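You operate a simulated robot arm through the tools that you are given. There is no shell and no other tool. Be economical: measure what you need, move in short steps, check, and stop when the job is done.

You are at the controls of a simulated robot arm. One attempt, no reset.

## Task
Change the filter's stained candle for the new one in the rack.
Fine: the old one stands in the rack; screw the new one home; leave the clean one tight; lid back on; spill nothing, break nothing.

It is judged by the outcome, as a careful person would: the job done as asked, and still so three seconds after it is handed in. It fails if anything else is knocked over, pushed out of place, dropped, spilled or broken. Lids that push on must go on centred and level and be pressed home; caps that screw on are set level and turned clockwise until they are tight.

## Robot
A 7-joint arm with a two-finger parallel gripper, fixed in place. Base frame: the origin is at the foot of the arm, x ahead of it, y to its left, z up; the work surface is at about z = 580. Readings come in mm, degrees, newtons and seconds.
With the tool pointing down near the work surface it reaches from about 100 to 700 mm from the base axis. Its first joint turns from -166.0 to 166.0 degrees. Payload 1.57 kg.
The tool frame sits at the grasp point between the pads (the TCP): z along the fingers, y along the line on which they close. The tips reach 30 mm beyond it. Largest opening 110 mm; finger width 24, thickness 12; the body of the gripper, 48 by 112 mm, starts 78 mm behind the TCP.
Orientation is that of the tool frame in the base frame, as a unit quaternion [w, x, y, z]. With the fingers straight down and closing along the base's y, the tool's x points along the base's -x, its y along +y and its z along -z.

## Interface
- The arm moves only by the tool drive_tool. Its argument "motion" is a list of rows, each a list of 6 numbers: the shift along the tool's x, y, z in units of 40 mm (1.0 is 40 mm), then the turn, a rotation vector about the tool's x, y, z in units of 4 degrees (1.0 is 4 degrees). In form: [[tx, ty, tz, ax, ay, az], ...]. A call has 1 to 8 rows; each row shifts and turns the commanded pose from where the row before left it, along the tool's axes as they then stand. "fingers" is the gripper command, from -1 (shut) to 1 (fully open), values between in proportion, set as the call begins (left out, the last holds). A call with a number of a shift or a turn outside -1 to 1 is refused whole. A row lasts 0.2 s, in which the tool goes at most 50 mm and 8.6 degrees; a call with a longer step from one row to the next is refused whole, and so is a gripper value outside its range. A pose out of reach is approached as far as the arm can. The call stops where the force on the tool passes 40 N (or 10 N more than at its start, if that is more) or the arm is blocked; 0.2 s more then pass. The fingers move at their own pace (about 45 mm/s each) and stop on an object; they squeeze with about 29 N. The grip force told is the motor's: it shows also when the fingers shut on nothing. Time passes only in rows, and 0.2 s behind the last, so rows that do not move let the fingers close. The reply holds the time, the measured pose of the TCP, the force on the tool along the base axes, the opening and the grip force, in the units named above and with some noise, with the torque about the TCP (base axes, N m) and any sound that the robot's microphone picked up.
- Cameras (640 x 400 px; columns grow to the right, rows downward): "scene" is fixed at [399, 650.3, 1615.7]; the picture's right is [-1.00, 0.00, 0.00], its down [0.00, 0.72, -0.70] and it looks along [-0.00, -0.70, -0.72] (base axes); focal length 236 px, centre (320, 200). "wrist" rides on the gripper at [70, 16, -141] in the tool frame; the picture's right is [-0.23, 0.97, 0.00], its down [-0.86, -0.20, -0.48] and it looks along [-0.47, -0.11, 0.88] (tool axes); focal length 222 px, centre (320, 200). There is no depth. A picture from a camera that has moved, and an enlarged one, comes with that camera's place and axes in the base frame and with its lens.
- get_image(camera): a new picture of that camera. The clock stands still meanwhile.
- lift_body(by): slides the trunk up (or, below 0, down) by that many mm; the arm rides with it, the base frame stays. It gives what a move gives, with no picture.
- inspect(camera, box): a new picture of the part [left, top, right, bottom] of that camera's present view, enlarged. The clock stands still meanwhile.
- finish_job(): hands the job in; it is judged then, once.

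Go step by step. Nothing tells you positions but the pictures and the camera data: compare them with the known pose of the tool, close in by small moves and look again before you grip or let go. The budget is 120 turns and 84 pictures, counting those below and the enlarged ones. Unless the task says otherwise, let go and move clear before handing in, and close with one line.

The tools are called after "Emit:" by a JSON object that holds its "op" and its "data". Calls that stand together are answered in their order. drive_tool: Moves the arm, as the interface text tells. Its arguments: {"type":"object","properties":{"motion":{"type":"array","items":{"type":"array","items":{"type":"number"}}},"fingers":{"type":"number"}},"required":["motion"]} The other tools are called the same way: lift_body (by) slides the trunk up or down; get_image (camera) takes a picture; inspect (camera, box) takes an enlarged picture of a part of a camera's view; finish_job () hands the job in.

At the start:

```text
clock: 0.0
tcp_pos: [403.8, -20.9, 1354.7]
ee_rot: [0.0, -0.001, 1.0, 0.0]
contact_force: [1.2, 0.0, 0.2]
ft_torque: [-0.02, 0.0, -0.02]
finger_gap: 109.9
grasp_force: 0.1
trunk travel left (down, up): [-525.0, 65.0]
```

scene: 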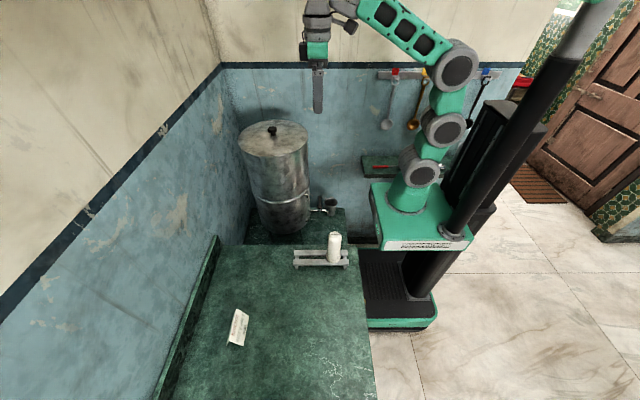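
wrist: 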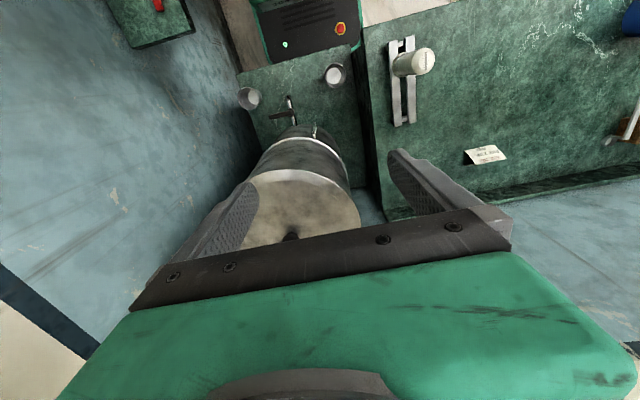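

I see a two-part filter (a steel drum with a knobbed lid) and a rack with the white candle on the table. I'll zoom in on both before moving.

Emit:
{"op": "inspect", "data": {"camera": "scene", "box": [220, 100, 380, 280]}}

Emit:
{"op": "inspect", "data": {"camera": "wrist", "box": [220, 20, 540, 220]}}

Emit:
{"op": "inspect", "data": {"camera": "scene", "box": [200, 290, 280, 360]}}

```text
2.22 times, centred on (300, 190) of scene
camera zoom: at [399.0, 650.3, 1615.7], right [-1.0, 0.0, 0.0], down [0.0, 0.72, -0.7], along [0.0, -0.7, -0.72], focal length 524 px, centre (364, 222)
```

zoom: 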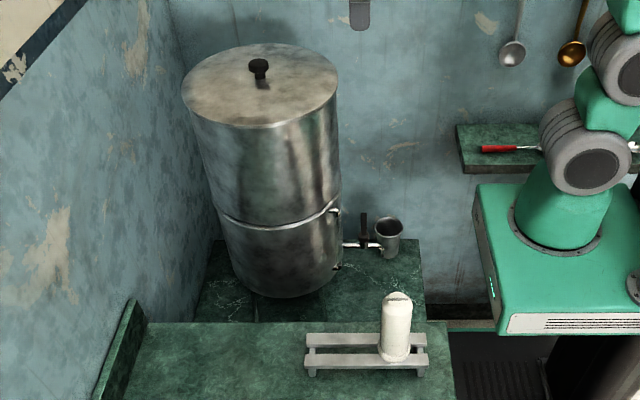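

```text
2.00 times, centred on (380, 120) of wrist
camera zoom: at [333.9, -4.6, 1496.5], right [0.23, 0.97, 0.0], down [0.86, -0.2, 0.48], along [0.47, -0.11, -0.88], focal length 444 px, centre (200, 360)
```

zoom: 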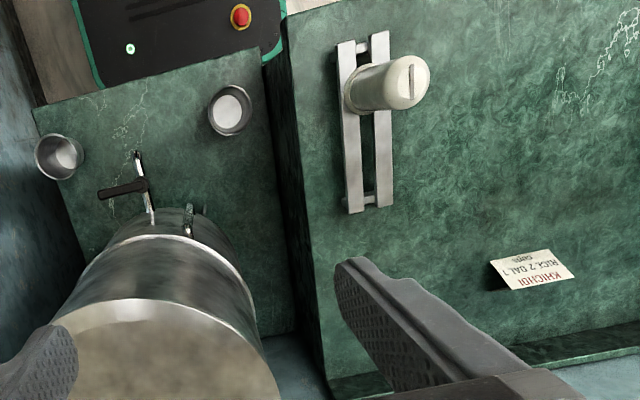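

```text
5.71 times, centred on (240, 325) of scene
camera zoom: at [399.0, 650.3, 1615.7], right [-1.0, 0.0, 0.0], down [0.0, 0.72, -0.7], along [0.0, -0.7, -0.72], focal length 1347 px, centre (777, -514)
```

zoom: 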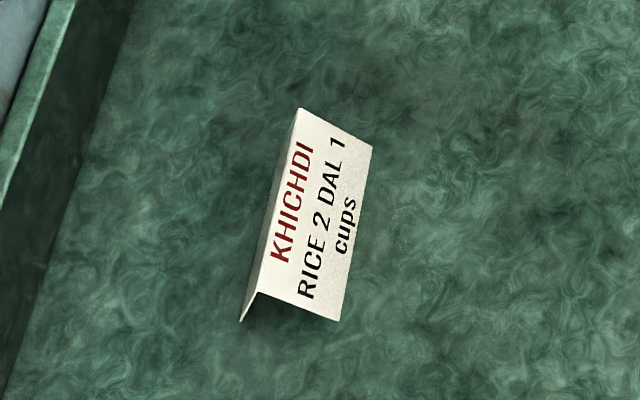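

Lid seems to be near (588, -215) at height about 1090. I'll move the gripper over it at the present height for a clear look.

Emit:
{"op": "drive_tool", "data": {"motion": [[-0.55, -0.9, 0, 0, 0, 0], [-0.55, -0.9, 0, 0, 0, 0], [-0.55, -0.9, 0, 0, 0, 0], [-0.55, -0.9, 0, 0, 0, 0], [-0.55, -0.9, 0, 0, 0, 0]]}}

Emit:
{"op": "get_image", "data": {"camera": "wrist"}}

Emit:
{"op": "get_image", "data": {"camera": "scene"}}

```text
clock: 0.8
tcp_pos: [468.3, -126.3, 1353.2]
ee_rot: [0.006, 0.004, 1.0, -0.001]
contact_force: [5.8, -5.2, -7.8]
ft_torque: [0.53, 0.09, 0.3]
finger_gap: 109.9
grasp_force: 0.0
trunk travel left (down, up): [-525.0, 65.0]
stopped in row 4: the force on the tool passed its limit at 69 N (the readings are from after the stop); the commanded pose is now the measured one
```

```text
78 pictures are left
camera wrist: at [398.4, -108.9, 1493.9], right [0.24, 0.97, 0.0], down [0.85, -0.2, 0.49], along [0.48, -0.12, -0.87], focal length 222 px, centre (320, 200)
```

wrist: 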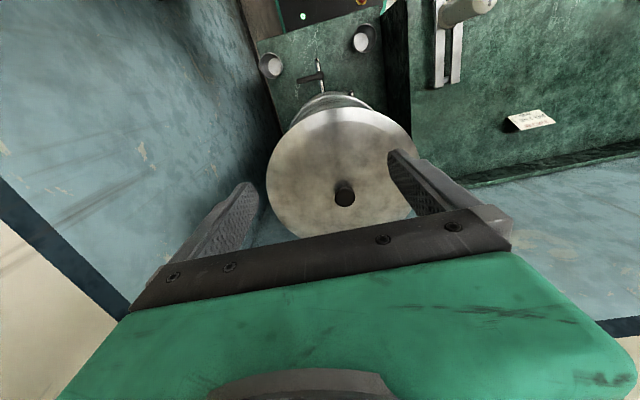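

```text
77 pictures are left
```

scene: 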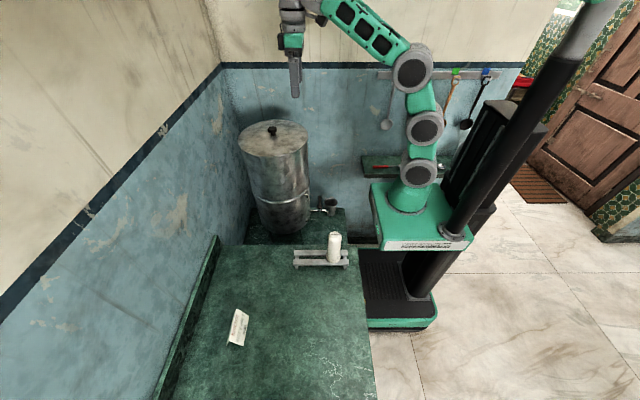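

The move stopped on a force. I'm checking whether something touched, especially the arm against the ladle rail.

Emit:
{"op": "inspect", "data": {"camera": "scene", "box": [270, 0, 510, 150]}}

```text
2.67 times, centred on (390, 75) of scene
camera zoom: at [399.0, 650.3, 1615.7], right [-1.0, 0.0, 0.0], down [0.0, 0.72, -0.7], along [0.0, -0.7, -0.72], focal length 629 px, centre (133, 533)
```

zoom: 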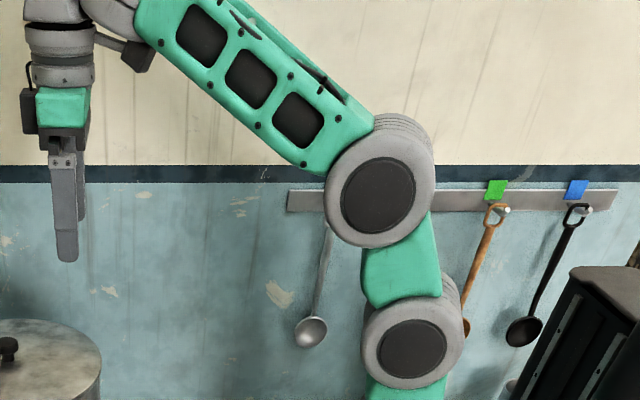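

No contact visible; triangulation puts the knob at about (565, -114, 1190), the candle in the rack at about (351, 198), top z≈995, and the table at about z 805. I'll approach above the knob gently.

Emit:
{"op": "drive_tool", "data": {"motion": [[-0.3, 0.04, 0.3, 0, 0, 0], [-0.4, 0.05, 0.4, 0, 0, 0], [-0.4, 0.05, 0.4, 0, 0, 0], [-0.4, 0.05, 0.4, 0, 0, 0], [-0.4, 0.05, 0.3, 0, 0, 0], [-0.3, 0.04, 0.2, 0, 0, 0]]}}

Emit:
{"op": "get_image", "data": {"camera": "wrist"}}

Emit:
{"op": "inspect", "data": {"camera": "scene", "box": [220, 50, 340, 150]}}

```text
clock: 2.2
tcp_pos: [559.1, -114.6, 1274.4]
ee_rot: [0.004, 0.006, 1.0, 0.0]
contact_force: [-0.3, 0.0, -0.1]
ft_torque: [0.01, -0.02, 0.01]
finger_gap: 109.8
grasp_force: 0.1
trunk travel left (down, up): [-525.0, 65.0]
```

```text
75 pictures are left
camera wrist: at [489.0, -98.8, 1415.2], right [0.24, 0.97, 0.0], down [0.85, -0.21, 0.49], along [0.47, -0.12, -0.87], focal length 222 px, centre (320, 200)
```

wrist: 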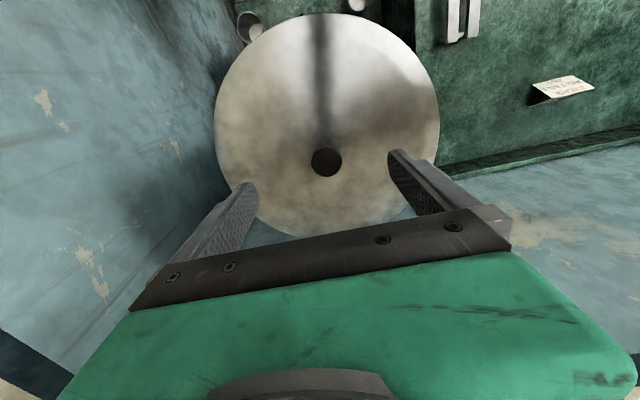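

```text
4.00 times, centred on (280, 100) of scene
camera zoom: at [399.0, 650.3, 1615.7], right [-1.0, 0.0, 0.0], down [0.0, 0.72, -0.7], along [0.0, -0.7, -0.72], focal length 943 px, centre (480, 600)
```

zoom: 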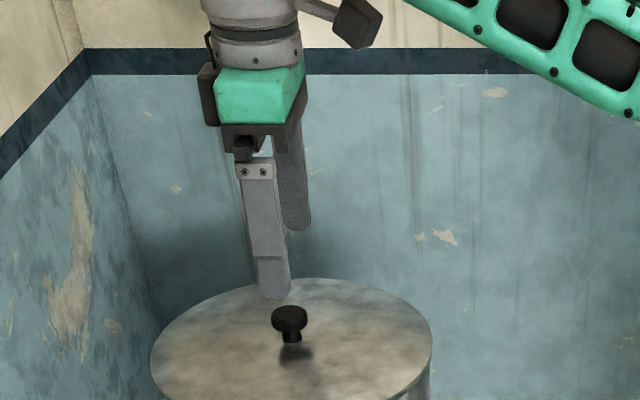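

Knob top is at about (567, -111, 1192), head about 32 mm wide. I'm lowering around it.

Emit:
{"op": "drive_tool", "data": {"motion": [[-0.1, 0.04, 0.3, 0, 0, 0], [-0.1, 0.05, 0.4, 0, 0, 0], [0, 0, 0.4, 0, 0, 0], [0, 0, 0.4, 0, 0, 0], [0, 0, 0.3, 0, 0, 0], [0, 0, 0.2, 0, 0, 0]], "fingers": -0.2}}

Emit:
{"op": "get_image", "data": {"camera": "wrist"}}

Emit:
{"op": "inspect", "data": {"camera": "scene", "box": [220, 70, 340, 170]}}

```text
clock: 3.7
tcp_pos: [566.4, -112.6, 1203.9]
ee_rot: [0.017, 0.005, 1.0, -0.004]
contact_force: [-0.9, -1.3, 9.3]
ft_torque: [0.26, 0.12, 0.07]
finger_gap: 43.8
grasp_force: 0.0
trunk travel left (down, up): [-525.0, 65.0]
stopped in row 6: the force on the tool passed its limit at 44 N (the readings are from after the stop); the commanded pose is now the measured one
```

```text
73 pictures are left
camera wrist: at [494.1, -95.9, 1342.9], right [0.24, 0.97, 0.0], down [0.84, -0.2, 0.51], along [0.49, -0.12, -0.86], focal length 222 px, centre (320, 200)
```

wrist: 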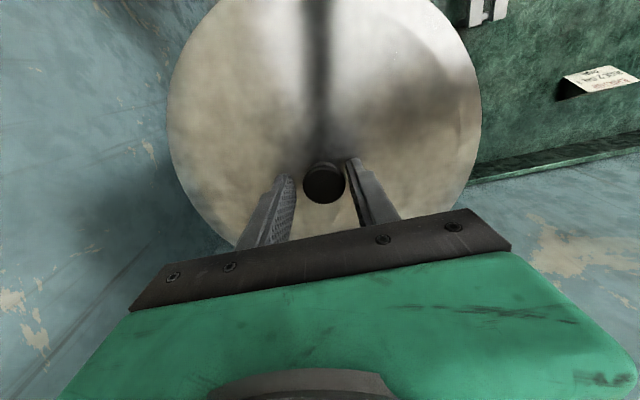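

```text
4.00 times, centred on (280, 120) of scene
camera zoom: at [399.0, 650.3, 1615.7], right [-1.0, 0.0, 0.0], down [0.0, 0.72, -0.7], along [0.0, -0.7, -0.72], focal length 943 px, centre (480, 520)
```

zoom: 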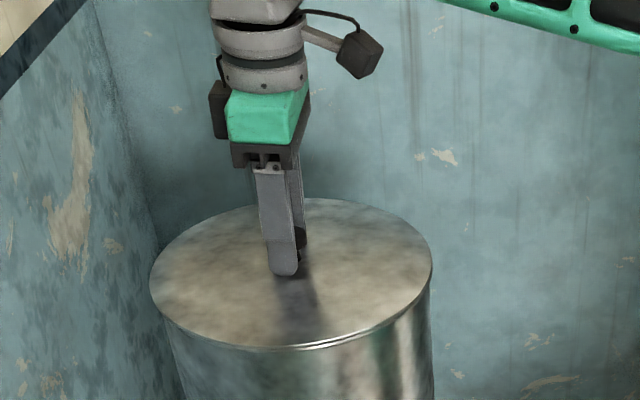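

The tips touched the lid surface (z about 1172). I'll rise a few mm, take out the small tilt and close on the knob.

Emit:
{"op": "drive_tool", "data": {"motion": [[0, 0, -0.12, -0.11, 0.49, -0.14], [0, 0, 0, 0, 0, 0]]}}

Emit:
{"op": "drive_tool", "data": {"motion": [[0, 0, 0, 0, 0, 0], [0, 0, 0, 0, 0, 0], [0, 0, 0, 0, 0, 0]], "fingers": -1}}

Emit:
{"op": "get_image", "data": {"camera": "wrist"}}

```text
clock: 4.3
tcp_pos: [568.4, -113.8, 1206.9]
ee_rot: [-0.004, 0.0, 1.0, 0.001]
contact_force: [0.3, -0.5, -0.4]
ft_torque: [-0.02, 0.01, 0.01]
finger_gap: 43.9
grasp_force: 0.2
trunk travel left (down, up): [-525.0, 65.0]
```

```text
clock: 5.1
tcp_pos: [566.5, -112.5, 1206.9]
ee_rot: [-0.003, 0.0, 1.0, 0.001]
contact_force: [0.1, 1.3, 1.0]
ft_torque: [0.01, 0.19, -0.01]
finger_gap: 30.2
grasp_force: 29.0
trunk travel left (down, up): [-525.0, 65.0]
```

```text
71 pictures are left
camera wrist: at [499.6, -97.5, 1348.6], right [0.23, 0.97, 0.0], down [0.86, -0.2, 0.47], along [0.46, -0.11, -0.88], focal length 222 px, centre (320, 200)
```

wrist: 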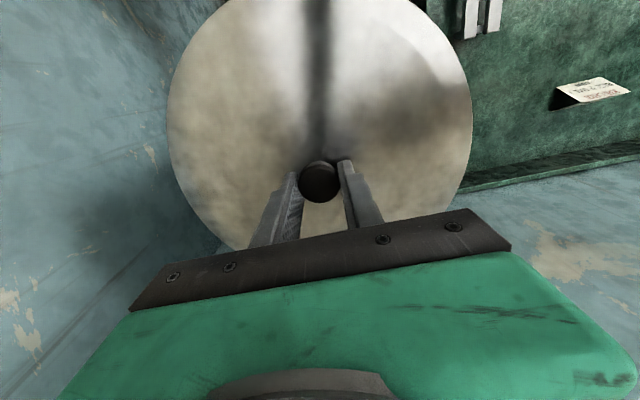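

Knob is held (30 mm). Lifting straight up, slowly.

Emit:
{"op": "drive_tool", "data": {"motion": [[0, 0, -0.1, 0, 0, 0], [0, 0, -0.2, 0, 0, 0], [0, 0, -0.25, 0, 0, 0], [0, 0, -0.25, 0, 0, 0], [0, 0, -0.25, 0, 0, 0], [0, 0, -0.25, 0, 0, 0], [0, 0, -0.2, 0, 0, 0], [0, 0, -0.1, 0, 0, 0]]}}

Emit:
{"op": "get_image", "data": {"camera": "scene"}}

```text
clock: 6.9
tcp_pos: [568.3, -113.5, 1270.6]
ee_rot: [-0.002, 0.0, 1.0, 0.0]
contact_force: [-0.2, -0.1, 0.0]
ft_torque: [0.01, 0.0, 0.03]
finger_gap: 0.0
grasp_force: 21.7
trunk travel left (down, up): [-525.0, 65.0]
```

```text
70 pictures are left
```

scene: 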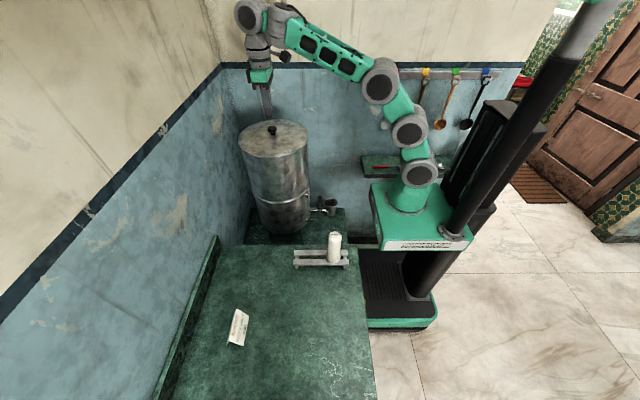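

The fingers slipped off the knob; I'd gripped only the upper edge of the head. I'll check the lid is still sitting normally and how the knob is shaped before gripping lower.

Emit:
{"op": "inspect", "data": {"camera": "scene", "box": [235, 110, 315, 160]}}

Emit:
{"op": "inspect", "data": {"camera": "wrist", "box": [260, 110, 380, 190]}}

```text
8.00 times, centred on (275, 135) of scene
camera zoom: at [399.0, 650.3, 1615.7], right [-1.0, 0.0, 0.0], down [0.0, 0.72, -0.7], along [0.0, -0.7, -0.72], focal length 1886 px, centre (680, 720)
```

zoom: 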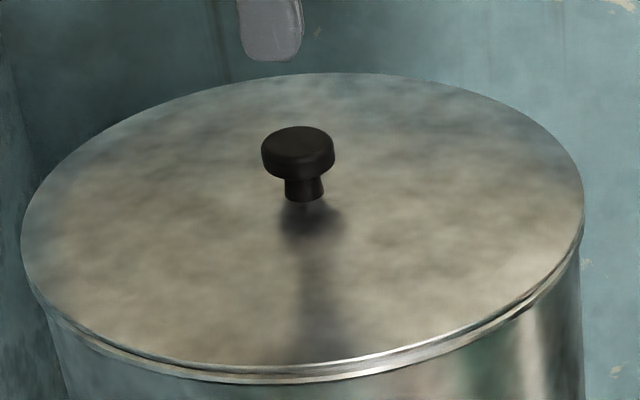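

```text
5.00 times, centred on (320, 150) of wrist
camera zoom: at [500.2, -98.1, 1412.3], right [0.23, 0.97, 0.0], down [0.86, -0.2, 0.47], along [0.46, -0.11, -0.88], focal length 1111 px, centre (320, 450)
```

zoom: 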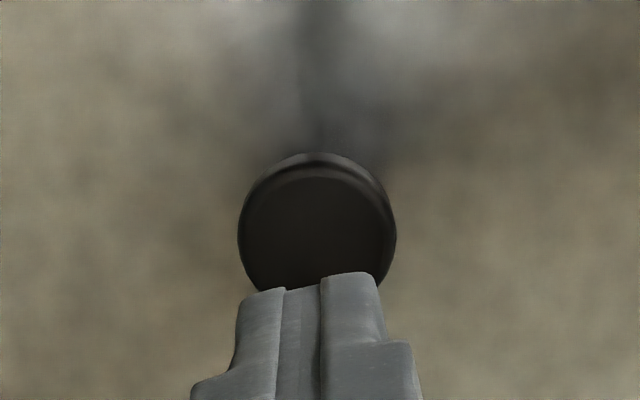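

The knob is a 32 mm head, 11 mm thick, on a narrow stem. I'll open, go lower so the pads cover the whole head, and lift in small steps while reading the force.

Emit:
{"op": "drive_tool", "data": {"motion": [[0, 0, 0, 0, 0, 0], [0, 0, 0.2, 0, 0, 0], [0, 0, 0.3, 0, 0, 0], [0, 0, 0.35, 0, 0, 0], [0, 0, 0.35, 0, 0, 0], [0, 0, 0.25, 0, 0, 0], [0, 0, 0.12, 0, 0, 0], [0.02, 0.03, 0.08, 0, 0, 0]], "fingers": -0.2}}

Emit:
{"op": "drive_tool", "data": {"motion": [[0, 0, 0, 0, 0, 0], [0, 0, 0.05, 0, 0, 0], [0, 0, 0.05, 0, 0, 0]]}}

Emit:
{"op": "drive_tool", "data": {"motion": [[0, 0, 0, 0, 0, 0], [0, 0, 0, 0, 0, 0], [0, 0, 0, 0, 0, 0], [0, 0, 0, 0, 0, 0]], "fingers": -1}}

Emit:
{"op": "drive_tool", "data": {"motion": [[0, 0, -0.05, 0, 0, 0], [0, 0, -0.05, 0, 0, 0], [0, 0, 0, 0, 0, 0]]}}

```text
clock: 8.7
tcp_pos: [568.2, -112.7, 1205.8]
ee_rot: [-0.004, 0.001, 1.0, 0.001]
contact_force: [-0.8, 0.6, -0.8]
ft_torque: [0.01, 0.02, 0.0]
finger_gap: 43.9
grasp_force: 0.0
trunk travel left (down, up): [-525.0, 65.0]
```

```text
clock: 9.5
tcp_pos: [568.2, -111.6, 1203.5]
ee_rot: [0.0, 0.0, 1.0, 0.0]
contact_force: [0.4, -1.1, 10.1]
ft_torque: [0.03, -0.09, -0.02]
finger_gap: 44.0
grasp_force: 0.0
trunk travel left (down, up): [-525.0, 65.0]
```

```text
clock: 10.5
tcp_pos: [566.5, -111.8, 1202.5]
ee_rot: [0.0, -0.001, 1.0, 0.001]
contact_force: [3.5, -2.9, 26.6]
ft_torque: [-0.12, 0.01, -0.12]
finger_gap: 30.0
grasp_force: 29.3
trunk travel left (down, up): [-525.0, 65.0]
```

```text
clock: 11.3
tcp_pos: [567.1, -111.5, 1203.3]
ee_rot: [-0.005, 0.0, 1.0, 0.001]
contact_force: [0.5, -2.2, 2.5]
ft_torque: [-0.05, -0.59, -0.22]
finger_gap: 29.6
grasp_force: 29.2
trunk travel left (down, up): [-525.0, 65.0]
```

The tips are on the lid surface now and the grip is full. Lifting in small steps.

Emit:
{"op": "drive_tool", "data": {"motion": [[0, 0, -0.05, 0, 0, 0], [0, 0, 0, 0, 0, 0]]}}

Emit:
{"op": "drive_tool", "data": {"motion": [[0, 0, -0.05, 0, 0, 0], [0, 0, 0, 0, 0, 0]]}}

Emit:
{"op": "drive_tool", "data": {"motion": [[0, 0, -0.05, 0, 0, 0], [0, 0, 0, 0, 0, 0]]}}

```text
clock: 11.9
tcp_pos: [568.6, -111.6, 1206.3]
ee_rot: [-0.005, 0.0, 1.0, 0.001]
contact_force: [0.6, 0.5, -2.0]
ft_torque: [0.02, 0.01, 0.0]
finger_gap: 29.7
grasp_force: 29.2
trunk travel left (down, up): [-525.0, 65.0]
```

```text
clock: 12.5
tcp_pos: [568.2, -111.2, 1208.5]
ee_rot: [-0.003, 0.0, 1.0, 0.001]
contact_force: [0.4, 0.0, -2.6]
ft_torque: [-0.01, -0.01, -0.04]
finger_gap: 29.9
grasp_force: 29.4
trunk travel left (down, up): [-525.0, 65.0]
```

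```text
clock: 13.1
tcp_pos: [568.1, -112.5, 1211.5]
ee_rot: [-0.003, 0.0, 1.0, 0.002]
contact_force: [0.1, -0.6, -1.8]
ft_torque: [0.01, -0.01, 0.01]
finger_gap: 30.0
grasp_force: 29.4
trunk travel left (down, up): [-525.0, 65.0]
```

Emit:
{"op": "inspect", "data": {"camera": "scene", "box": [235, 110, 315, 160]}}

```text
8.00 times, centred on (275, 135) of scene
camera zoom: at [399.0, 650.3, 1615.7], right [-1.0, 0.0, 0.0], down [0.0, 0.72, -0.7], along [0.0, -0.7, -0.72], focal length 1886 px, centre (680, 720)
```

zoom: 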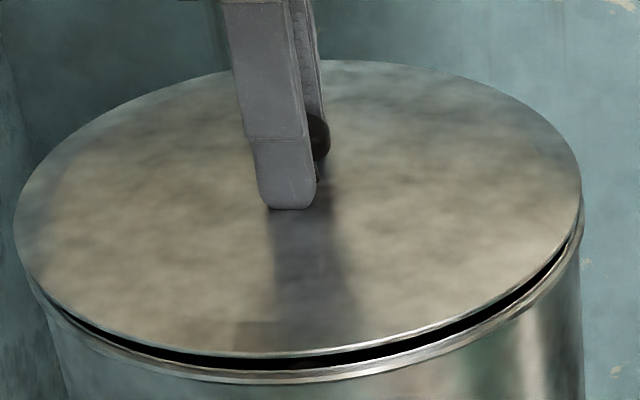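

The lid is coming off level. I continue up gently.

Emit:
{"op": "drive_tool", "data": {"motion": [[0, 0, -0.05, 0, 0, 0], [0, 0, -0.08, 0, 0, 0], [0, 0, -0.12, 0, 0, 0], [0, 0, -0.15, 0, 0, 0], [0, 0, -0.15, 0, 0, 0], [0, 0, -0.15, 0, 0, 0], [0, 0, -0.1, 0, 0, 0], [0, 0, -0.05, 0, 0, 0]]}}

Emit:
{"op": "drive_tool", "data": {"motion": [[0, 0, -0.05, 0, 0, 0], [0, 0, -0.08, 0, 0, 0], [0, 0, -0.12, 0, 0, 0], [0, 0, -0.15, 0, 0, 0], [0, 0, -0.1, 0, 0, 0], [0, 0, -0.05, 0, 0, 0]]}}

Emit:
{"op": "get_image", "data": {"camera": "scene"}}

```text
clock: 14.9
tcp_pos: [566.1, -113.9, 1244.2]
ee_rot: [-0.004, 0.0, 1.0, 0.001]
contact_force: [-0.2, -0.5, -3.4]
ft_torque: [-0.02, -0.01, -0.02]
finger_gap: 30.0
grasp_force: 28.4
trunk travel left (down, up): [-525.0, 65.0]
```

```text
clock: 16.3
tcp_pos: [565.7, -113.0, 1267.5]
ee_rot: [-0.003, -0.001, 1.0, 0.001]
contact_force: [0.0, 0.0, -2.6]
ft_torque: [0.02, 0.0, -0.01]
finger_gap: 29.9
grasp_force: 29.2
trunk travel left (down, up): [-525.0, 65.0]
```

```text
66 pictures are left
```

scene: 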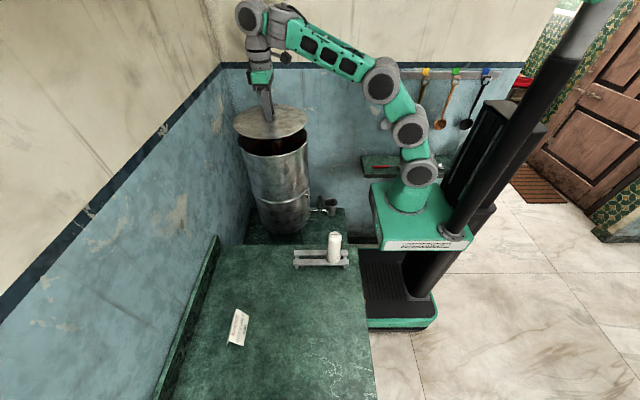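

Lid is free. I carry it to the empty part of the table, toward (440, 400), staying high.

Emit:
{"op": "drive_tool", "data": {"motion": [[0.05, 0.2, 0, 0, 0, 0], [0.1, 0.4, 0, 0, 0, 0], [0.13, 0.55, 0, 0, 0, 0], [0.13, 0.55, 0, 0, 0, 0], [0.13, 0.55, 0, 0, 0, 0], [0.13, 0.55, 0, 0, 0, 0], [0.13, 0.55, 0, 0, 0, 0], [0.13, 0.55, 0, 0, 0, 0]]}}

Emit:
{"op": "drive_tool", "data": {"motion": [[0.13, 0.55, 0, 0, 0, 0], [0.13, 0.55, 0, 0, 0, 0], [0.13, 0.55, 0, 0, 0, 0], [0.13, 0.55, 0, 0, 0, 0], [0.13, 0.55, 0, 0, 0, 0], [0.13, 0.55, 0, 0, 0, 0], [0.13, 0.55, 0, 0, 0, 0], [0.13, 0.55, 0, 0, 0, 0]]}}

Emit:
{"op": "drive_tool", "data": {"motion": [[0.13, 0.55, 0, 0, 0, 0], [0.13, 0.55, 0, 0, 0, 0], [0.13, 0.55, 0, 0, 0, 0], [0.13, 0.55, 0, 0, 0, 0], [0.13, 0.55, 0, 0, 0, 0], [0.13, 0.55, 0, 0, 0, 0], [0.1, 0.4, 0, 0, 0, 0], [0.05, 0.2, 0, 0, 0, 0]]}}

Emit:
{"op": "get_image", "data": {"camera": "scene"}}

Emit:
{"op": "get_image", "data": {"camera": "wrist"}}

```text
clock: 18.1
tcp_pos: [529.0, 45.5, 1268.1]
ee_rot: [-0.003, 0.001, 1.0, 0.0]
contact_force: [-0.2, 0.0, -3.2]
ft_torque: [-0.03, 0.02, 0.01]
finger_gap: 30.0
grasp_force: 29.2
trunk travel left (down, up): [-525.0, 65.0]
```

```text
clock: 19.9
tcp_pos: [492.6, 220.6, 1267.9]
ee_rot: [-0.004, 0.001, 1.0, 0.0]
contact_force: [0.5, -0.6, -2.3]
ft_torque: [0.03, -0.02, 0.0]
finger_gap: 29.7
grasp_force: 28.9
trunk travel left (down, up): [-525.0, 65.0]
```

```text
clock: 21.7
tcp_pos: [450.7, 376.1, 1267.5]
ee_rot: [-0.004, 0.0, 1.0, 0.0]
contact_force: [-0.4, -0.4, -2.2]
ft_torque: [-0.01, 0.02, -0.01]
finger_gap: 29.9
grasp_force: 29.4
trunk travel left (down, up): [-525.0, 65.0]
```

```text
65 pictures are left
```

scene: 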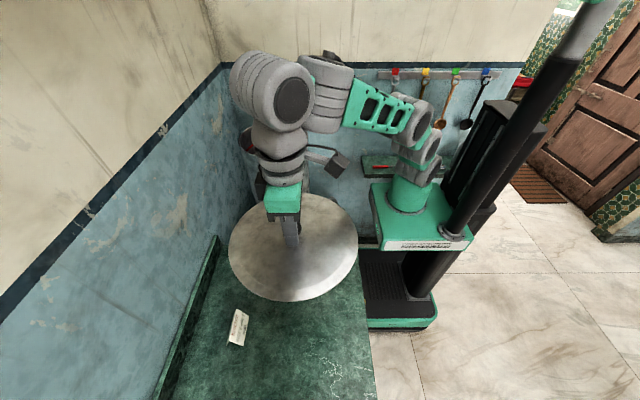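

```text
64 pictures are left
camera wrist: at [382.9, 392.1, 1409.4], right [0.23, 0.97, 0.0], down [0.86, -0.2, 0.47], along [0.46, -0.11, -0.88], focal length 222 px, centre (320, 200)
```

wrist: 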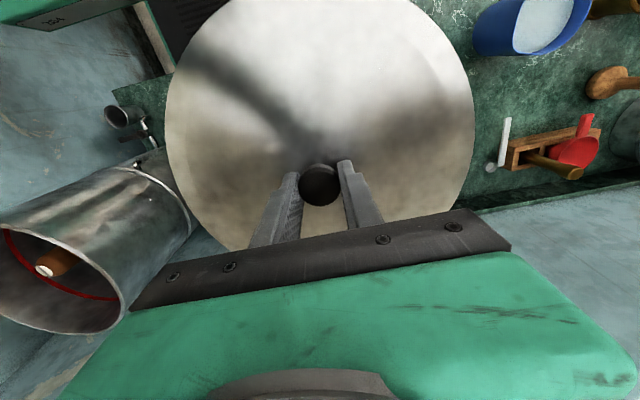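

Inside the drum I can see the brown stained candle standing upright. The landing place is clear of rack and card; I lower the lid there, adding 20 mm in y.

Emit:
{"op": "drive_tool", "data": {"motion": [[0, 0.1, 0.2, 0, 0, 0], [0, 0.1, 0.4, 0, 0, 0], [0, 0.1, 0.6, 0, 0, 0], [0, 0.1, 0.6, 0, 0, 0], [0, 0.1, 0.6, 0, 0, 0], [0, 0, 0.6, 0, 0, 0], [0, 0, 0.6, 0, 0, 0], [0, 0, 0.6, 0, 0, 0]]}}

Emit:
{"op": "drive_tool", "data": {"motion": [[0, 0, 0.6, 0, 0, 0], [0, 0, 0.6, 0, 0, 0], [0, 0, 0.6, 0, 0, 0], [0, 0, 0.6, 0, 0, 0], [0, 0, 0.6, 0, 0, 0], [0, 0, 0.5, 0, 0, 0], [0, 0, 0.4, 0, 0, 0], [0, 0, 0.3, 0, 0, 0]]}}

Emit:
{"op": "get_image", "data": {"camera": "scene"}}

```text
clock: 23.5
tcp_pos: [450.2, 396.4, 1097.7]
ee_rot: [-0.003, 0.0, 1.0, 0.001]
contact_force: [-0.4, -0.2, -3.7]
ft_torque: [0.01, -0.01, 0.0]
finger_gap: 30.1
grasp_force: 29.6
trunk travel left (down, up): [-525.0, 65.0]
```

```text
clock: 25.3
tcp_pos: [475.0, 420.3, 966.4]
ee_rot: [-0.004, 0.001, 1.0, -0.002]
contact_force: [0.9, -0.4, -2.9]
ft_torque: [-0.02, 0.01, 0.02]
finger_gap: 30.0
grasp_force: 29.5
out of reach, approached as far as the arm can: row 5, 6, 7, 8
trunk travel left (down, up): [-525.0, 65.0]
```

```text
63 pictures are left
```

scene: 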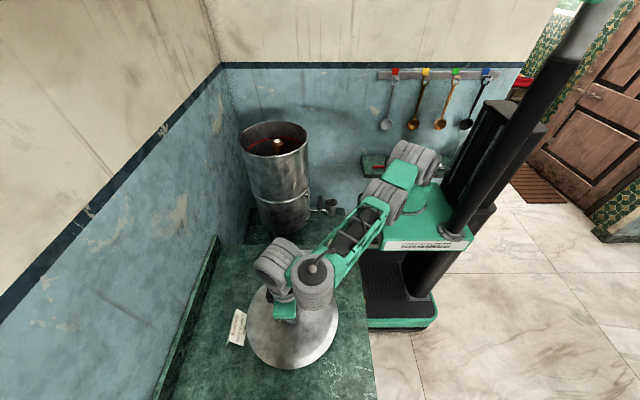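

The arm folds to its limit this low; the trunk should do the lowering. I raise the arm a bit, draw back toward (445, 400), then bring the trunk down.

Emit:
{"op": "drive_tool", "data": {"motion": [[0.1, -0.1, -0.3, 0, 0, 0], [0.1, -0.1, -0.5, 0, 0, 0], [0.1, -0.1, -0.6, 0, 0, 0], [0, 0, -0.6, 0, 0, 0], [0, 0, -0.6, 0, 0, 0], [0, 0, -0.6, 0, 0, 0], [0, 0, -0.5, 0, 0, 0], [0, 0, -0.3, 0, 0, 0]]}}

```text
clock: 27.1
tcp_pos: [461.9, 408.5, 1126.0]
ee_rot: [-0.003, 0.0, 1.0, 0.0]
contact_force: [1.1, -0.5, -2.3]
ft_torque: [0.0, 0.02, 0.01]
finger_gap: 30.0
grasp_force: 28.7
trunk travel left (down, up): [-525.0, 65.0]
```

Emit:
{"op": "drive_tool", "data": {"motion": [[0.2, -0.05, -0.2, 0, 0, 0], [0.2, -0.05, -0.4, 0, 0, 0], [0.15, -0.05, -0.2, 0, 0, 0]]}}

Emit:
{"op": "lift_body", "data": {"by": -100}}

Emit:
{"op": "get_image", "data": {"camera": "scene"}}

```text
clock: 27.9
tcp_pos: [439.0, 401.5, 1157.3]
ee_rot: [-0.004, 0.0, 1.0, 0.0]
contact_force: [-0.5, 0.1, -2.1]
ft_torque: [0.03, 0.02, 0.02]
finger_gap: 29.9
grasp_force: 29.1
trunk travel left (down, up): [-525.0, 65.0]
```

```text
clock: 29.3
tcp_pos: [439.6, 403.3, 1056.8]
ee_rot: [-0.003, 0.0, 1.0, 0.0]
contact_force: [-0.2, 0.1, -2.7]
ft_torque: [-0.01, 0.02, 0.01]
finger_gap: 30.0
grasp_force: 28.7
trunk travel left (down, up): [-425.0, 165.0]
```

```text
62 pictures are left
```

scene: 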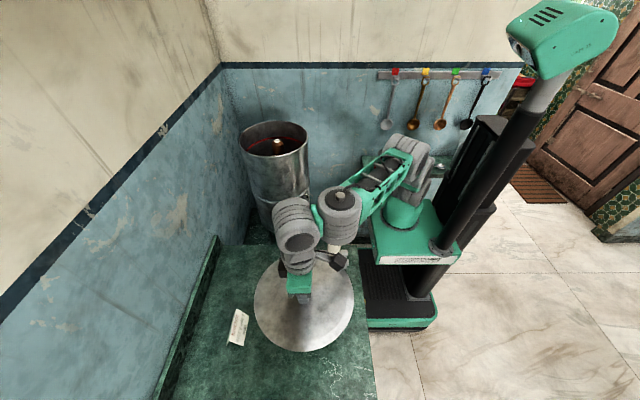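

Clear so far. To keep the forearm high above the rack candle, I raise the arm 100 mm more, then lower the trunk further.

Emit:
{"op": "drive_tool", "data": {"motion": [[0, 0, -0.2, 0, 0, 0], [0, 0, -0.4, 0, 0, 0], [0, 0, -0.5, 0, 0, 0], [0, 0, -0.5, 0, 0, 0], [0, 0, -0.5, 0, 0, 0], [0, 0, -0.3, 0, 0, 0], [0, 0, -0.1, 0, 0, 0]]}}

Emit:
{"op": "lift_body", "data": {"by": -250}}

Emit:
{"op": "get_image", "data": {"camera": "scene"}}

```text
clock: 30.9
tcp_pos: [440.4, 401.9, 1158.3]
ee_rot: [-0.003, 0.0, 1.0, 0.001]
contact_force: [0.5, -0.5, -2.9]
ft_torque: [0.04, 0.0, -0.02]
finger_gap: 29.8
grasp_force: 29.0
trunk travel left (down, up): [-425.0, 165.0]
```

```text
clock: 33.5
tcp_pos: [440.4, 401.7, 907.1]
ee_rot: [-0.003, 0.0, 1.0, 0.001]
contact_force: [0.3, 0.8, -2.0]
ft_torque: [0.0, 0.01, -0.02]
finger_gap: 30.0
grasp_force: 28.6
trunk travel left (down, up): [-175.0, 415.0]
```

```text
61 pictures are left
```

scene: 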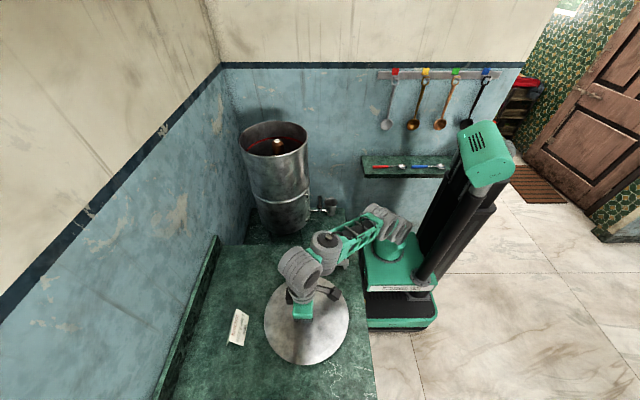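

Now I feel for the table in small steps.

Emit:
{"op": "drive_tool", "data": {"motion": [[0, 0, 0.2, 0, 0, 0], [0, 0, 0.3, 0, 0, 0], [0, 0, 0.2, 0, 0, 0], [0, 0, 0.1, 0, 0, 0], [0, 0, 0.1, 0, 0, 0], [0, 0, 0.1, 0, 0, 0], [0, 0, 0, 0, 0, 0]]}}

Emit:
{"op": "inspect", "data": {"camera": "scene", "box": [230, 230, 390, 380]}}

```text
clock: 35.0
tcp_pos: [440.0, 401.6, 866.8]
ee_rot: [-0.004, 0.001, 1.0, 0.0]
contact_force: [0.4, 0.5, -2.6]
ft_torque: [0.03, -0.01, 0.02]
finger_gap: 30.0
grasp_force: 29.5
trunk travel left (down, up): [-175.0, 415.0]
```

```text
2.67 times, centred on (310, 305) of scene
camera zoom: at [399.0, 650.3, 1615.7], right [-1.0, 0.0, 0.0], down [0.0, 0.72, -0.7], along [0.0, -0.7, -0.72], focal length 629 px, centre (347, -80)
```

zoom: 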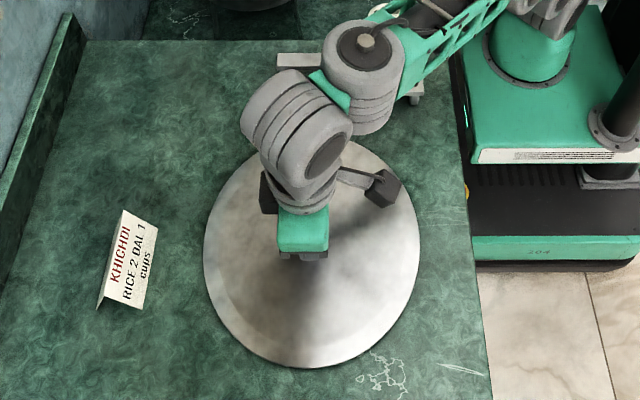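

Emit:
{"op": "drive_tool", "data": {"motion": [[0, 0, 0.1, 0, 0, 0], [0, 0, 0.1, 0, 0, 0], [0, 0, 0.1, 0, 0, 0], [0, 0, 0, 0, 0, 0]]}}

Emit:
{"op": "drive_tool", "data": {"motion": [[0, 0, 0.08, 0, 0, 0], [0, 0, 0.08, 0, 0, 0], [0, 0, 0, 0, 0, 0]]}}

Emit:
{"op": "drive_tool", "data": {"motion": [[0, 0, 0.06, 0, 0, 0], [0, 0, 0.06, 0, 0, 0], [0, 0, 0, 0, 0, 0]]}}

```text
clock: 35.9
tcp_pos: [439.9, 402.0, 866.5]
ee_rot: [0.005, -0.001, 1.0, 0.008]
contact_force: [-0.4, -3.0, 12.4]
ft_torque: [-0.66, 0.88, 0.01]
finger_gap: 30.1
grasp_force: 28.7
trunk travel left (down, up): [-175.0, 415.0]
stopped in row 4: the force on the tool passed its limit at 45 N (the readings are from after the stop); the commanded pose is now the measured one
```

```text
clock: 36.5
tcp_pos: [441.0, 403.1, 866.4]
ee_rot: [0.009, 0.0, 1.0, 0.012]
contact_force: [-1.1, -0.4, 12.6]
ft_torque: [-0.81, 0.92, -0.09]
finger_gap: 29.6
grasp_force: 29.2
trunk travel left (down, up): [-175.0, 415.0]
stopped in row 2: the force on the tool passed its limit at 44 N (the readings are from after the stop); the commanded pose is now the measured one
```

```text
clock: 37.1
tcp_pos: [441.1, 403.3, 866.4]
ee_rot: [0.012, 0.0, 1.0, 0.017]
contact_force: [-2.8, -0.7, 13.6]
ft_torque: [-0.93, 0.98, -0.14]
finger_gap: 30.1
grasp_force: 29.0
trunk travel left (down, up): [-175.0, 415.0]
stopped in row 3: the force on the tool passed its limit at 42 N (the readings are from after the stop); the commanded pose is now the measured one
```

The lid is down on the table (z 866). I level the tool, ease off and open.

Emit:
{"op": "drive_tool", "data": {"motion": [[0, 0, -0.02, 0.45, 0.3, 0], [0, 0, 0, 0, 0, 0]]}}

Emit:
{"op": "drive_tool", "data": {"motion": [[0, 0, 0, 0, 0, 0], [0, 0, 0, 0, 0, 0], [0, 0, 0, 0, 0, 0]], "fingers": 0}}

Emit:
{"op": "drive_tool", "data": {"motion": [[0, 0, -0.2, 0, 0, 0], [0, 0, -0.4, 0, 0, 0], [0, 0, -0.6, 0, 0, 0], [0, 0, -0.6, 0, 0, 0], [0, 0, -0.3, 0, 0, 0]]}}

Emit:
{"op": "get_image", "data": {"camera": "wrist"}}

```text
clock: 37.7
tcp_pos: [441.5, 402.2, 866.3]
ee_rot: [0.001, -0.001, 1.0, 0.001]
contact_force: [2.0, 1.9, 10.9]
ft_torque: [0.05, -0.66, -0.02]
finger_gap: 30.1
grasp_force: 28.6
trunk travel left (down, up): [-175.0, 415.0]
```

```text
clock: 38.5
tcp_pos: [441.8, 403.3, 866.2]
ee_rot: [0.001, 0.0, 1.0, 0.0]
contact_force: [1.8, -4.7, 11.1]
ft_torque: [0.08, 0.12, 0.05]
finger_gap: 51.2
grasp_force: 0.1
trunk travel left (down, up): [-175.0, 415.0]
```

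```text
clock: 39.7
tcp_pos: [438.5, 400.2, 933.1]
ee_rot: [0.001, 0.0, 1.0, 0.0]
contact_force: [-0.4, -0.4, -0.6]
ft_torque: [0.0, -0.01, 0.02]
finger_gap: 54.8
grasp_force: 0.0
out of reach, approached as far as the arm can: row 4, 5
trunk travel left (down, up): [-175.0, 415.0]
```

```text
59 pictures are left
camera wrist: at [369.1, 415.5, 1074.7], right [0.23, 0.97, 0.0], down [0.85, -0.2, 0.48], along [0.47, -0.11, -0.88], focal length 222 px, centre (320, 200)
```

wrist: 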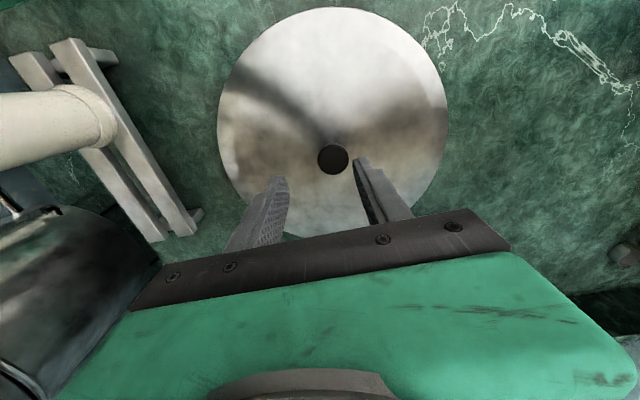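

Lid is lying flat, clear of everything. I raise the trunk back up and go above the drum for a look inside.

Emit:
{"op": "lift_body", "data": {"by": 350}}

Emit:
{"op": "drive_tool", "data": {"motion": [[-0.05, -0.2, 0, 0, 0, 0], [-0.1, -0.4, 0, 0, 0, 0], [-0.13, -0.6, 0, 0, 0, 0], [-0.13, -0.6, 0, 0, 0, 0], [-0.13, -0.6, 0, 0, 0, 0], [-0.13, -0.6, 0, 0, 0, 0], [-0.13, -0.6, 0, 0, 0, 0], [-0.13, -0.6, 0, 0, 0, 0]]}}

Emit:
{"op": "drive_tool", "data": {"motion": [[-0.13, -0.6, 0, 0, 0, 0], [-0.13, -0.6, 0, 0, 0, 0], [-0.13, -0.6, 0, 0, 0, 0], [-0.13, -0.6, 0, 0, 0, 0], [-0.13, -0.6, 0, 0, 0, 0], [-0.13, -0.6, 0, 0, 0, 0], [-0.13, -0.6, 0, 0, 0, 0], [-0.13, -0.6, 0, 0, 0, 0]]}}

Emit:
{"op": "get_image", "data": {"camera": "wrist"}}

```text
clock: 43.1
tcp_pos: [438.6, 400.9, 1284.4]
ee_rot: [0.001, 0.0, 1.0, 0.0]
contact_force: [-0.2, 0.1, -0.6]
ft_torque: [0.05, -0.02, 0.0]
finger_gap: 55.1
grasp_force: 0.0
trunk travel left (down, up): [-525.0, 65.0]
```

```text
clock: 44.9
tcp_pos: [477.5, 228.8, 1281.8]
ee_rot: [0.002, 0.0, 1.0, 0.0]
contact_force: [0.1, -0.7, -0.8]
ft_torque: [0.0, 0.03, -0.03]
finger_gap: 54.6
grasp_force: 0.0
trunk travel left (down, up): [-525.0, 65.0]
```

```text
clock: 46.7
tcp_pos: [515.3, 40.2, 1282.9]
ee_rot: [0.0, 0.0, 1.0, -0.001]
contact_force: [0.1, 0.7, -0.5]
ft_torque: [0.02, 0.02, 0.0]
finger_gap: 54.8
grasp_force: 0.1
trunk travel left (down, up): [-525.0, 65.0]
```

```text
58 pictures are left
camera wrist: at [446.2, 56.5, 1425.3], right [0.23, 0.97, 0.0], down [0.85, -0.2, 0.48], along [0.47, -0.11, -0.88], focal length 222 px, centre (320, 200)
```

wrist: 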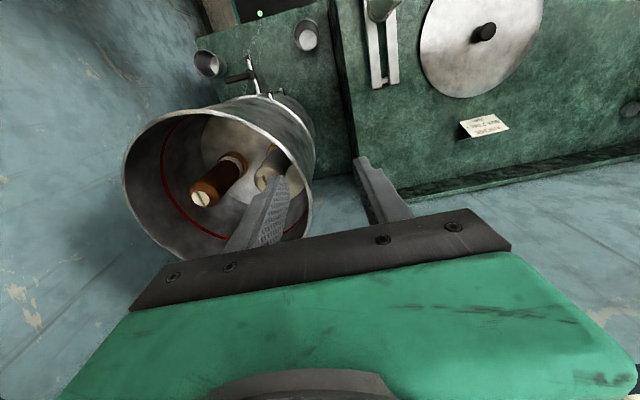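

There are two candles inside: a stained one and a clean one close by that must stay tight. I move directly above to measure them.

Emit:
{"op": "drive_tool", "data": {"motion": [[-0.1, -0.4, -0.1, 0, 0, 0], [-0.15, -0.6, -0.1, 0, 0, 0], [-0.15, -0.6, -0.1, 0, 0, 0], [-0.15, -0.6, -0.1, 0, 0, 0], [-0.15, -0.6, -0.1, 0, 0, 0], [-0.15, -0.6, 0, 0, 0, 0], [-0.1, -0.4, 0, 0, 0, 0]], "fingers": 1}}

Emit:
{"op": "get_image", "data": {"camera": "wrist"}}

Emit:
{"op": "inspect", "data": {"camera": "scene", "box": [225, 105, 325, 175]}}

```text
clock: 48.3
tcp_pos: [555.3, -112.9, 1305.0]
ee_rot: [0.0, 0.001, 1.0, 0.001]
contact_force: [0.7, -0.3, -0.6]
ft_torque: [0.02, 0.03, 0.0]
finger_gap: 110.0
grasp_force: 0.1
trunk travel left (down, up): [-525.0, 65.0]
```

```text
57 pictures are left
camera wrist: at [486.0, -97.3, 1445.8], right [0.23, 0.97, 0.0], down [0.85, -0.2, 0.48], along [0.47, -0.11, -0.88], focal length 222 px, centre (320, 200)
```

wrist: 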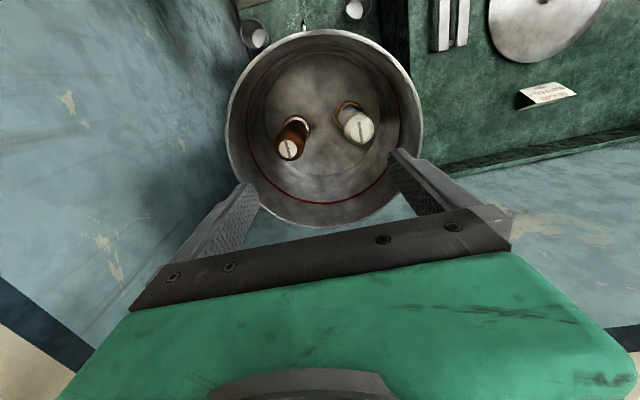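

```text
5.71 times, centred on (275, 140) of scene
camera zoom: at [399.0, 650.3, 1615.7], right [-1.0, 0.0, 0.0], down [0.0, 0.72, -0.7], along [0.0, -0.7, -0.72], focal length 1347 px, centre (577, 543)
```

zoom: 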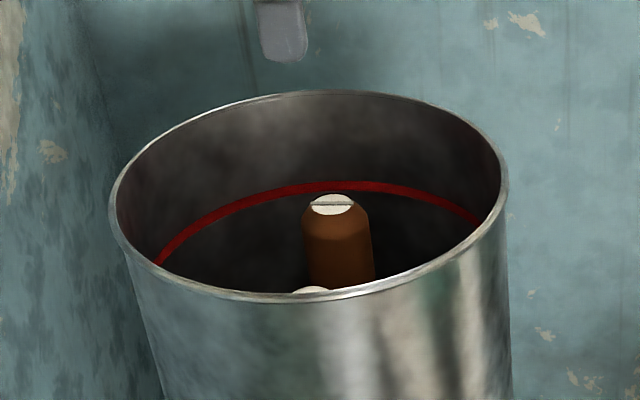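

The stained candle's top is at about (566, -165, 1117) and the clean one's at (563, -58), each about 45 mm wide. I go over the stained one and pre-turn the wrist clockwise, so the unscrewing stroke is long.

Emit:
{"op": "drive_tool", "data": {"motion": [[-0.1, -0.3, 0, 0, 0, 0.5], [-0.1, -0.5, 0, 0, 0, 1], [-0.05, -0.5, 0, 0, 0, 1], [0, 0, 0, 0, 0, 1], [0, 0, 0, 0, 0, 1], [0, 0, 0, 0, 0, 1], [0, 0, 0, 0, 0, 1], [0, 0, 0, 0, 0, 1]], "fingers": 0.4}}

Emit:
{"op": "drive_tool", "data": {"motion": [[0, 0, 0, 0, 0, 1], [0, 0, 0, 0, 0, 1], [0, 0, 0, 0, 0, 1], [0, 0, 0, 0, 0, 1], [0, 0, 0, 0, 0, 1], [0, 0, 0, 0, 0, 1], [0, 0, 0, 0, 0, 1], [0, 0, 0, 0, 0, 1]]}}

Emit:
{"op": "drive_tool", "data": {"motion": [[0, 0, 0, 0, 0, 1], [0, 0, 0, 0, 0, 1], [0, 0, 0, 0, 0, 1], [0, 0, 0, 0, 0, 1], [0, 0, 0, 0, 0, 1], [0, 0, 0, 0, 0, 1], [0, 0, 0, 0, 0, 1], [0, 0, 0, 0, 0, 0.5]]}}

Emit:
{"op": "get_image", "data": {"camera": "scene"}}

Emit:
{"op": "get_image", "data": {"camera": "wrist"}}

```text
clock: 49.0
tcp_pos: [562.6, -151.1, 1301.8]
ee_rot: [0.005, 0.058, 0.998, -0.001]
contact_force: [8.1, -1.0, -11.8]
ft_torque: [-0.12, 0.27, -0.09]
finger_gap: 77.0
grasp_force: 0.0
trunk travel left (down, up): [-525.0, 65.0]
stopped in row 3: the force on the tool passed its limit at 62 N (the readings are from after the stop); the commanded pose is now the measured one
```

```text
clock: 50.8
tcp_pos: [563.3, -150.5, 1301.1]
ee_rot: [0.004, 0.332, 0.943, 0.0]
contact_force: [-0.4, 0.2, -0.9]
ft_torque: [0.03, -0.03, 0.02]
finger_gap: 76.9
grasp_force: 0.0
trunk travel left (down, up): [-525.0, 65.0]
```

```text
clock: 52.6
tcp_pos: [562.9, -149.1, 1301.9]
ee_rot: [0.003, 0.564, 0.826, 0.002]
contact_force: [-0.9, -0.2, 0.4]
ft_torque: [0.01, -0.02, 0.01]
finger_gap: 77.0
grasp_force: 0.0
trunk travel left (down, up): [-525.0, 65.0]
```

```text
55 pictures are left
```

scene: 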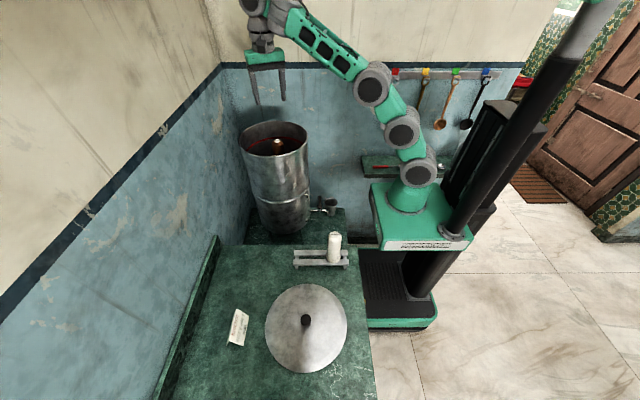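

```text
54 pictures are left
camera wrist: at [552.0, -79.2, 1443.1], right [0.99, 0.14, 0.01], down [0.12, -0.87, 0.48], along [0.08, -0.48, -0.88], focal length 222 px, centre (320, 200)
```

wrist: 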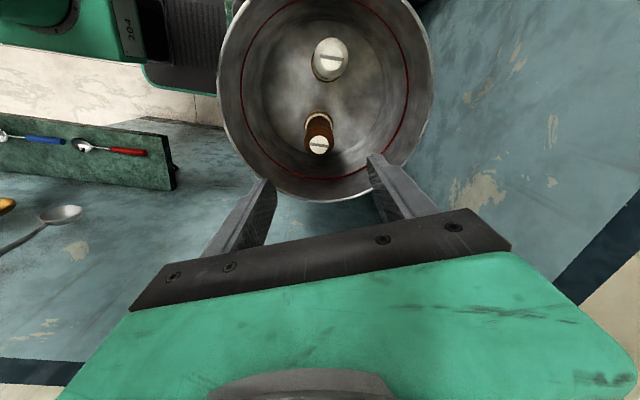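

Emit:
{"op": "inspect", "data": {"camera": "scene", "box": [330, 50, 510, 180]}}

Emit:
{"op": "inspect", "data": {"camera": "wrist", "box": [210, 0, 440, 200]}}

```text
3.08 times, centred on (420, 115) of scene
camera zoom: at [399.0, 650.3, 1615.7], right [-1.0, 0.0, 0.0], down [0.0, 0.72, -0.7], along [0.0, -0.7, -0.72], focal length 726 px, centre (12, 462)
```

zoom: 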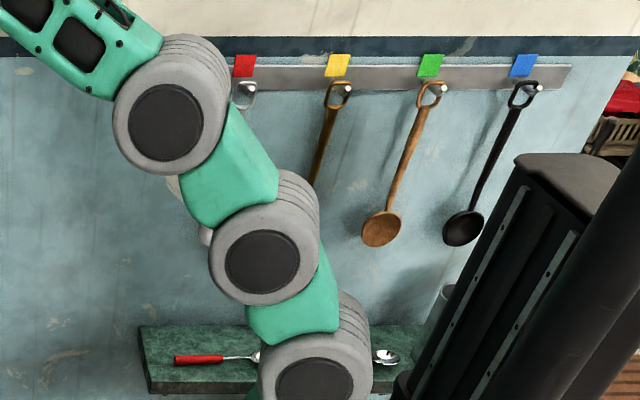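

```text
2.00 times, centred on (325, 100) of wrist
camera zoom: at [552.0, -79.2, 1443.1], right [0.99, 0.14, 0.01], down [0.12, -0.87, 0.48], along [0.08, -0.48, -0.88], focal length 444 px, centre (310, 400)
```

zoom: 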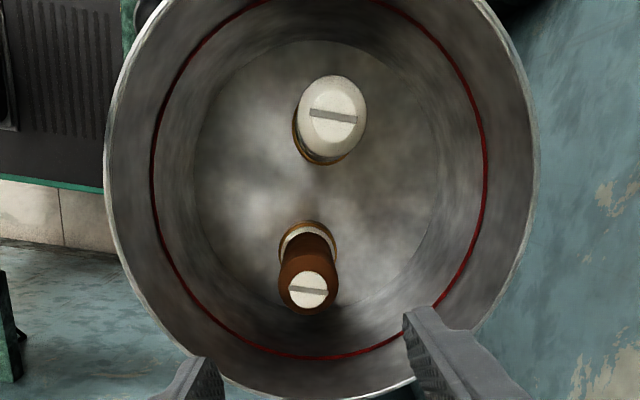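

Ladles and everything are intact. I turn further clockwise and centre over the stained candle.

Emit:
{"op": "drive_tool", "data": {"motion": [[-0.1, -0.01, 0, 0, 0, 0], [-0.2, -0.02, 0, 0, 0, 0], [-0.1, -0.02, 0, 0, 0, 0], [0, 0, 0, 0, 0, 1], [0, 0, 0, 0, 0, 1], [0, 0, 0, 0, 0, 1], [0, 0, 0, 0, 0, 1], [0, 0, 0, 0, 0, 1]]}}

Emit:
{"op": "drive_tool", "data": {"motion": [[0, 0, 0, 0, 0, 1], [0, 0, 0, 0, 0, 1], [0, 0, 0, 0, 0, 1], [0, 0, 0, 0, 0, 1], [0, 0, 0, 0, 0, 1], [0, 0, 0, 0, 0, 1], [0, 0, 0, 0, 0, 1], [0, 0, 0, 0, 0, 1]]}}

Emit:
{"op": "drive_tool", "data": {"motion": [[0, 0, 0, 0, 0, 1], [0, 0, 0, 0, 0, 1], [0, 0, 0, 0, 0, 1], [0, 0, 0, 0, 0, 1], [0, 0, 0, 0, 0, 1], [0, 0, 0, 0, 0, 1], [0, 0, 0, 0, 0, 1], [0, 0, 0, 0, 0, 1]]}}

Emit:
{"op": "get_image", "data": {"camera": "wrist"}}

```text
clock: 54.4
tcp_pos: [566.3, -165.0, 1302.8]
ee_rot: [0.004, 0.699, 0.715, 0.002]
contact_force: [0.0, -0.4, 0.5]
ft_torque: [0.03, 0.02, 0.02]
finger_gap: 77.0
grasp_force: 0.0
trunk travel left (down, up): [-525.0, 65.0]
```

```text
clock: 56.2
tcp_pos: [566.7, -165.1, 1301.8]
ee_rot: [0.003, 0.869, 0.494, 0.002]
contact_force: [0.3, 0.2, 0.3]
ft_torque: [0.05, -0.02, 0.03]
finger_gap: 77.1
grasp_force: 0.1
trunk travel left (down, up): [-525.0, 65.0]
```

```text
clock: 58.0
tcp_pos: [565.8, -165.6, 1304.0]
ee_rot: [0.002, 0.972, 0.237, 0.004]
contact_force: [-0.4, 0.0, 0.2]
ft_torque: [-0.01, 0.01, -0.03]
finger_gap: 77.4
grasp_force: 0.0
trunk travel left (down, up): [-525.0, 65.0]
```

```text
51 pictures are left
camera wrist: at [634.5, -148.0, 1444.5], right [0.25, -0.97, 0.0], down [-0.86, -0.21, 0.47], along [-0.46, -0.12, -0.88], focal length 222 px, centre (320, 200)
```

wrist: 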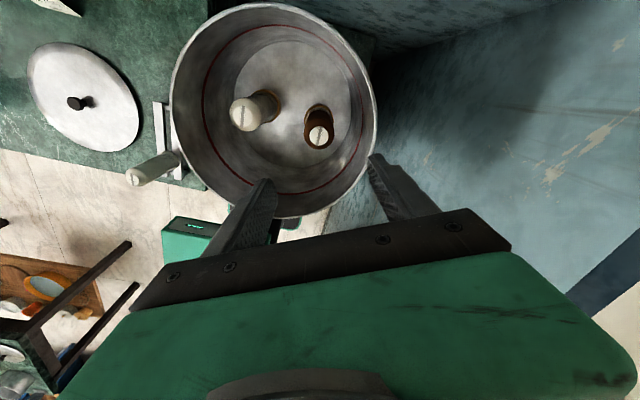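

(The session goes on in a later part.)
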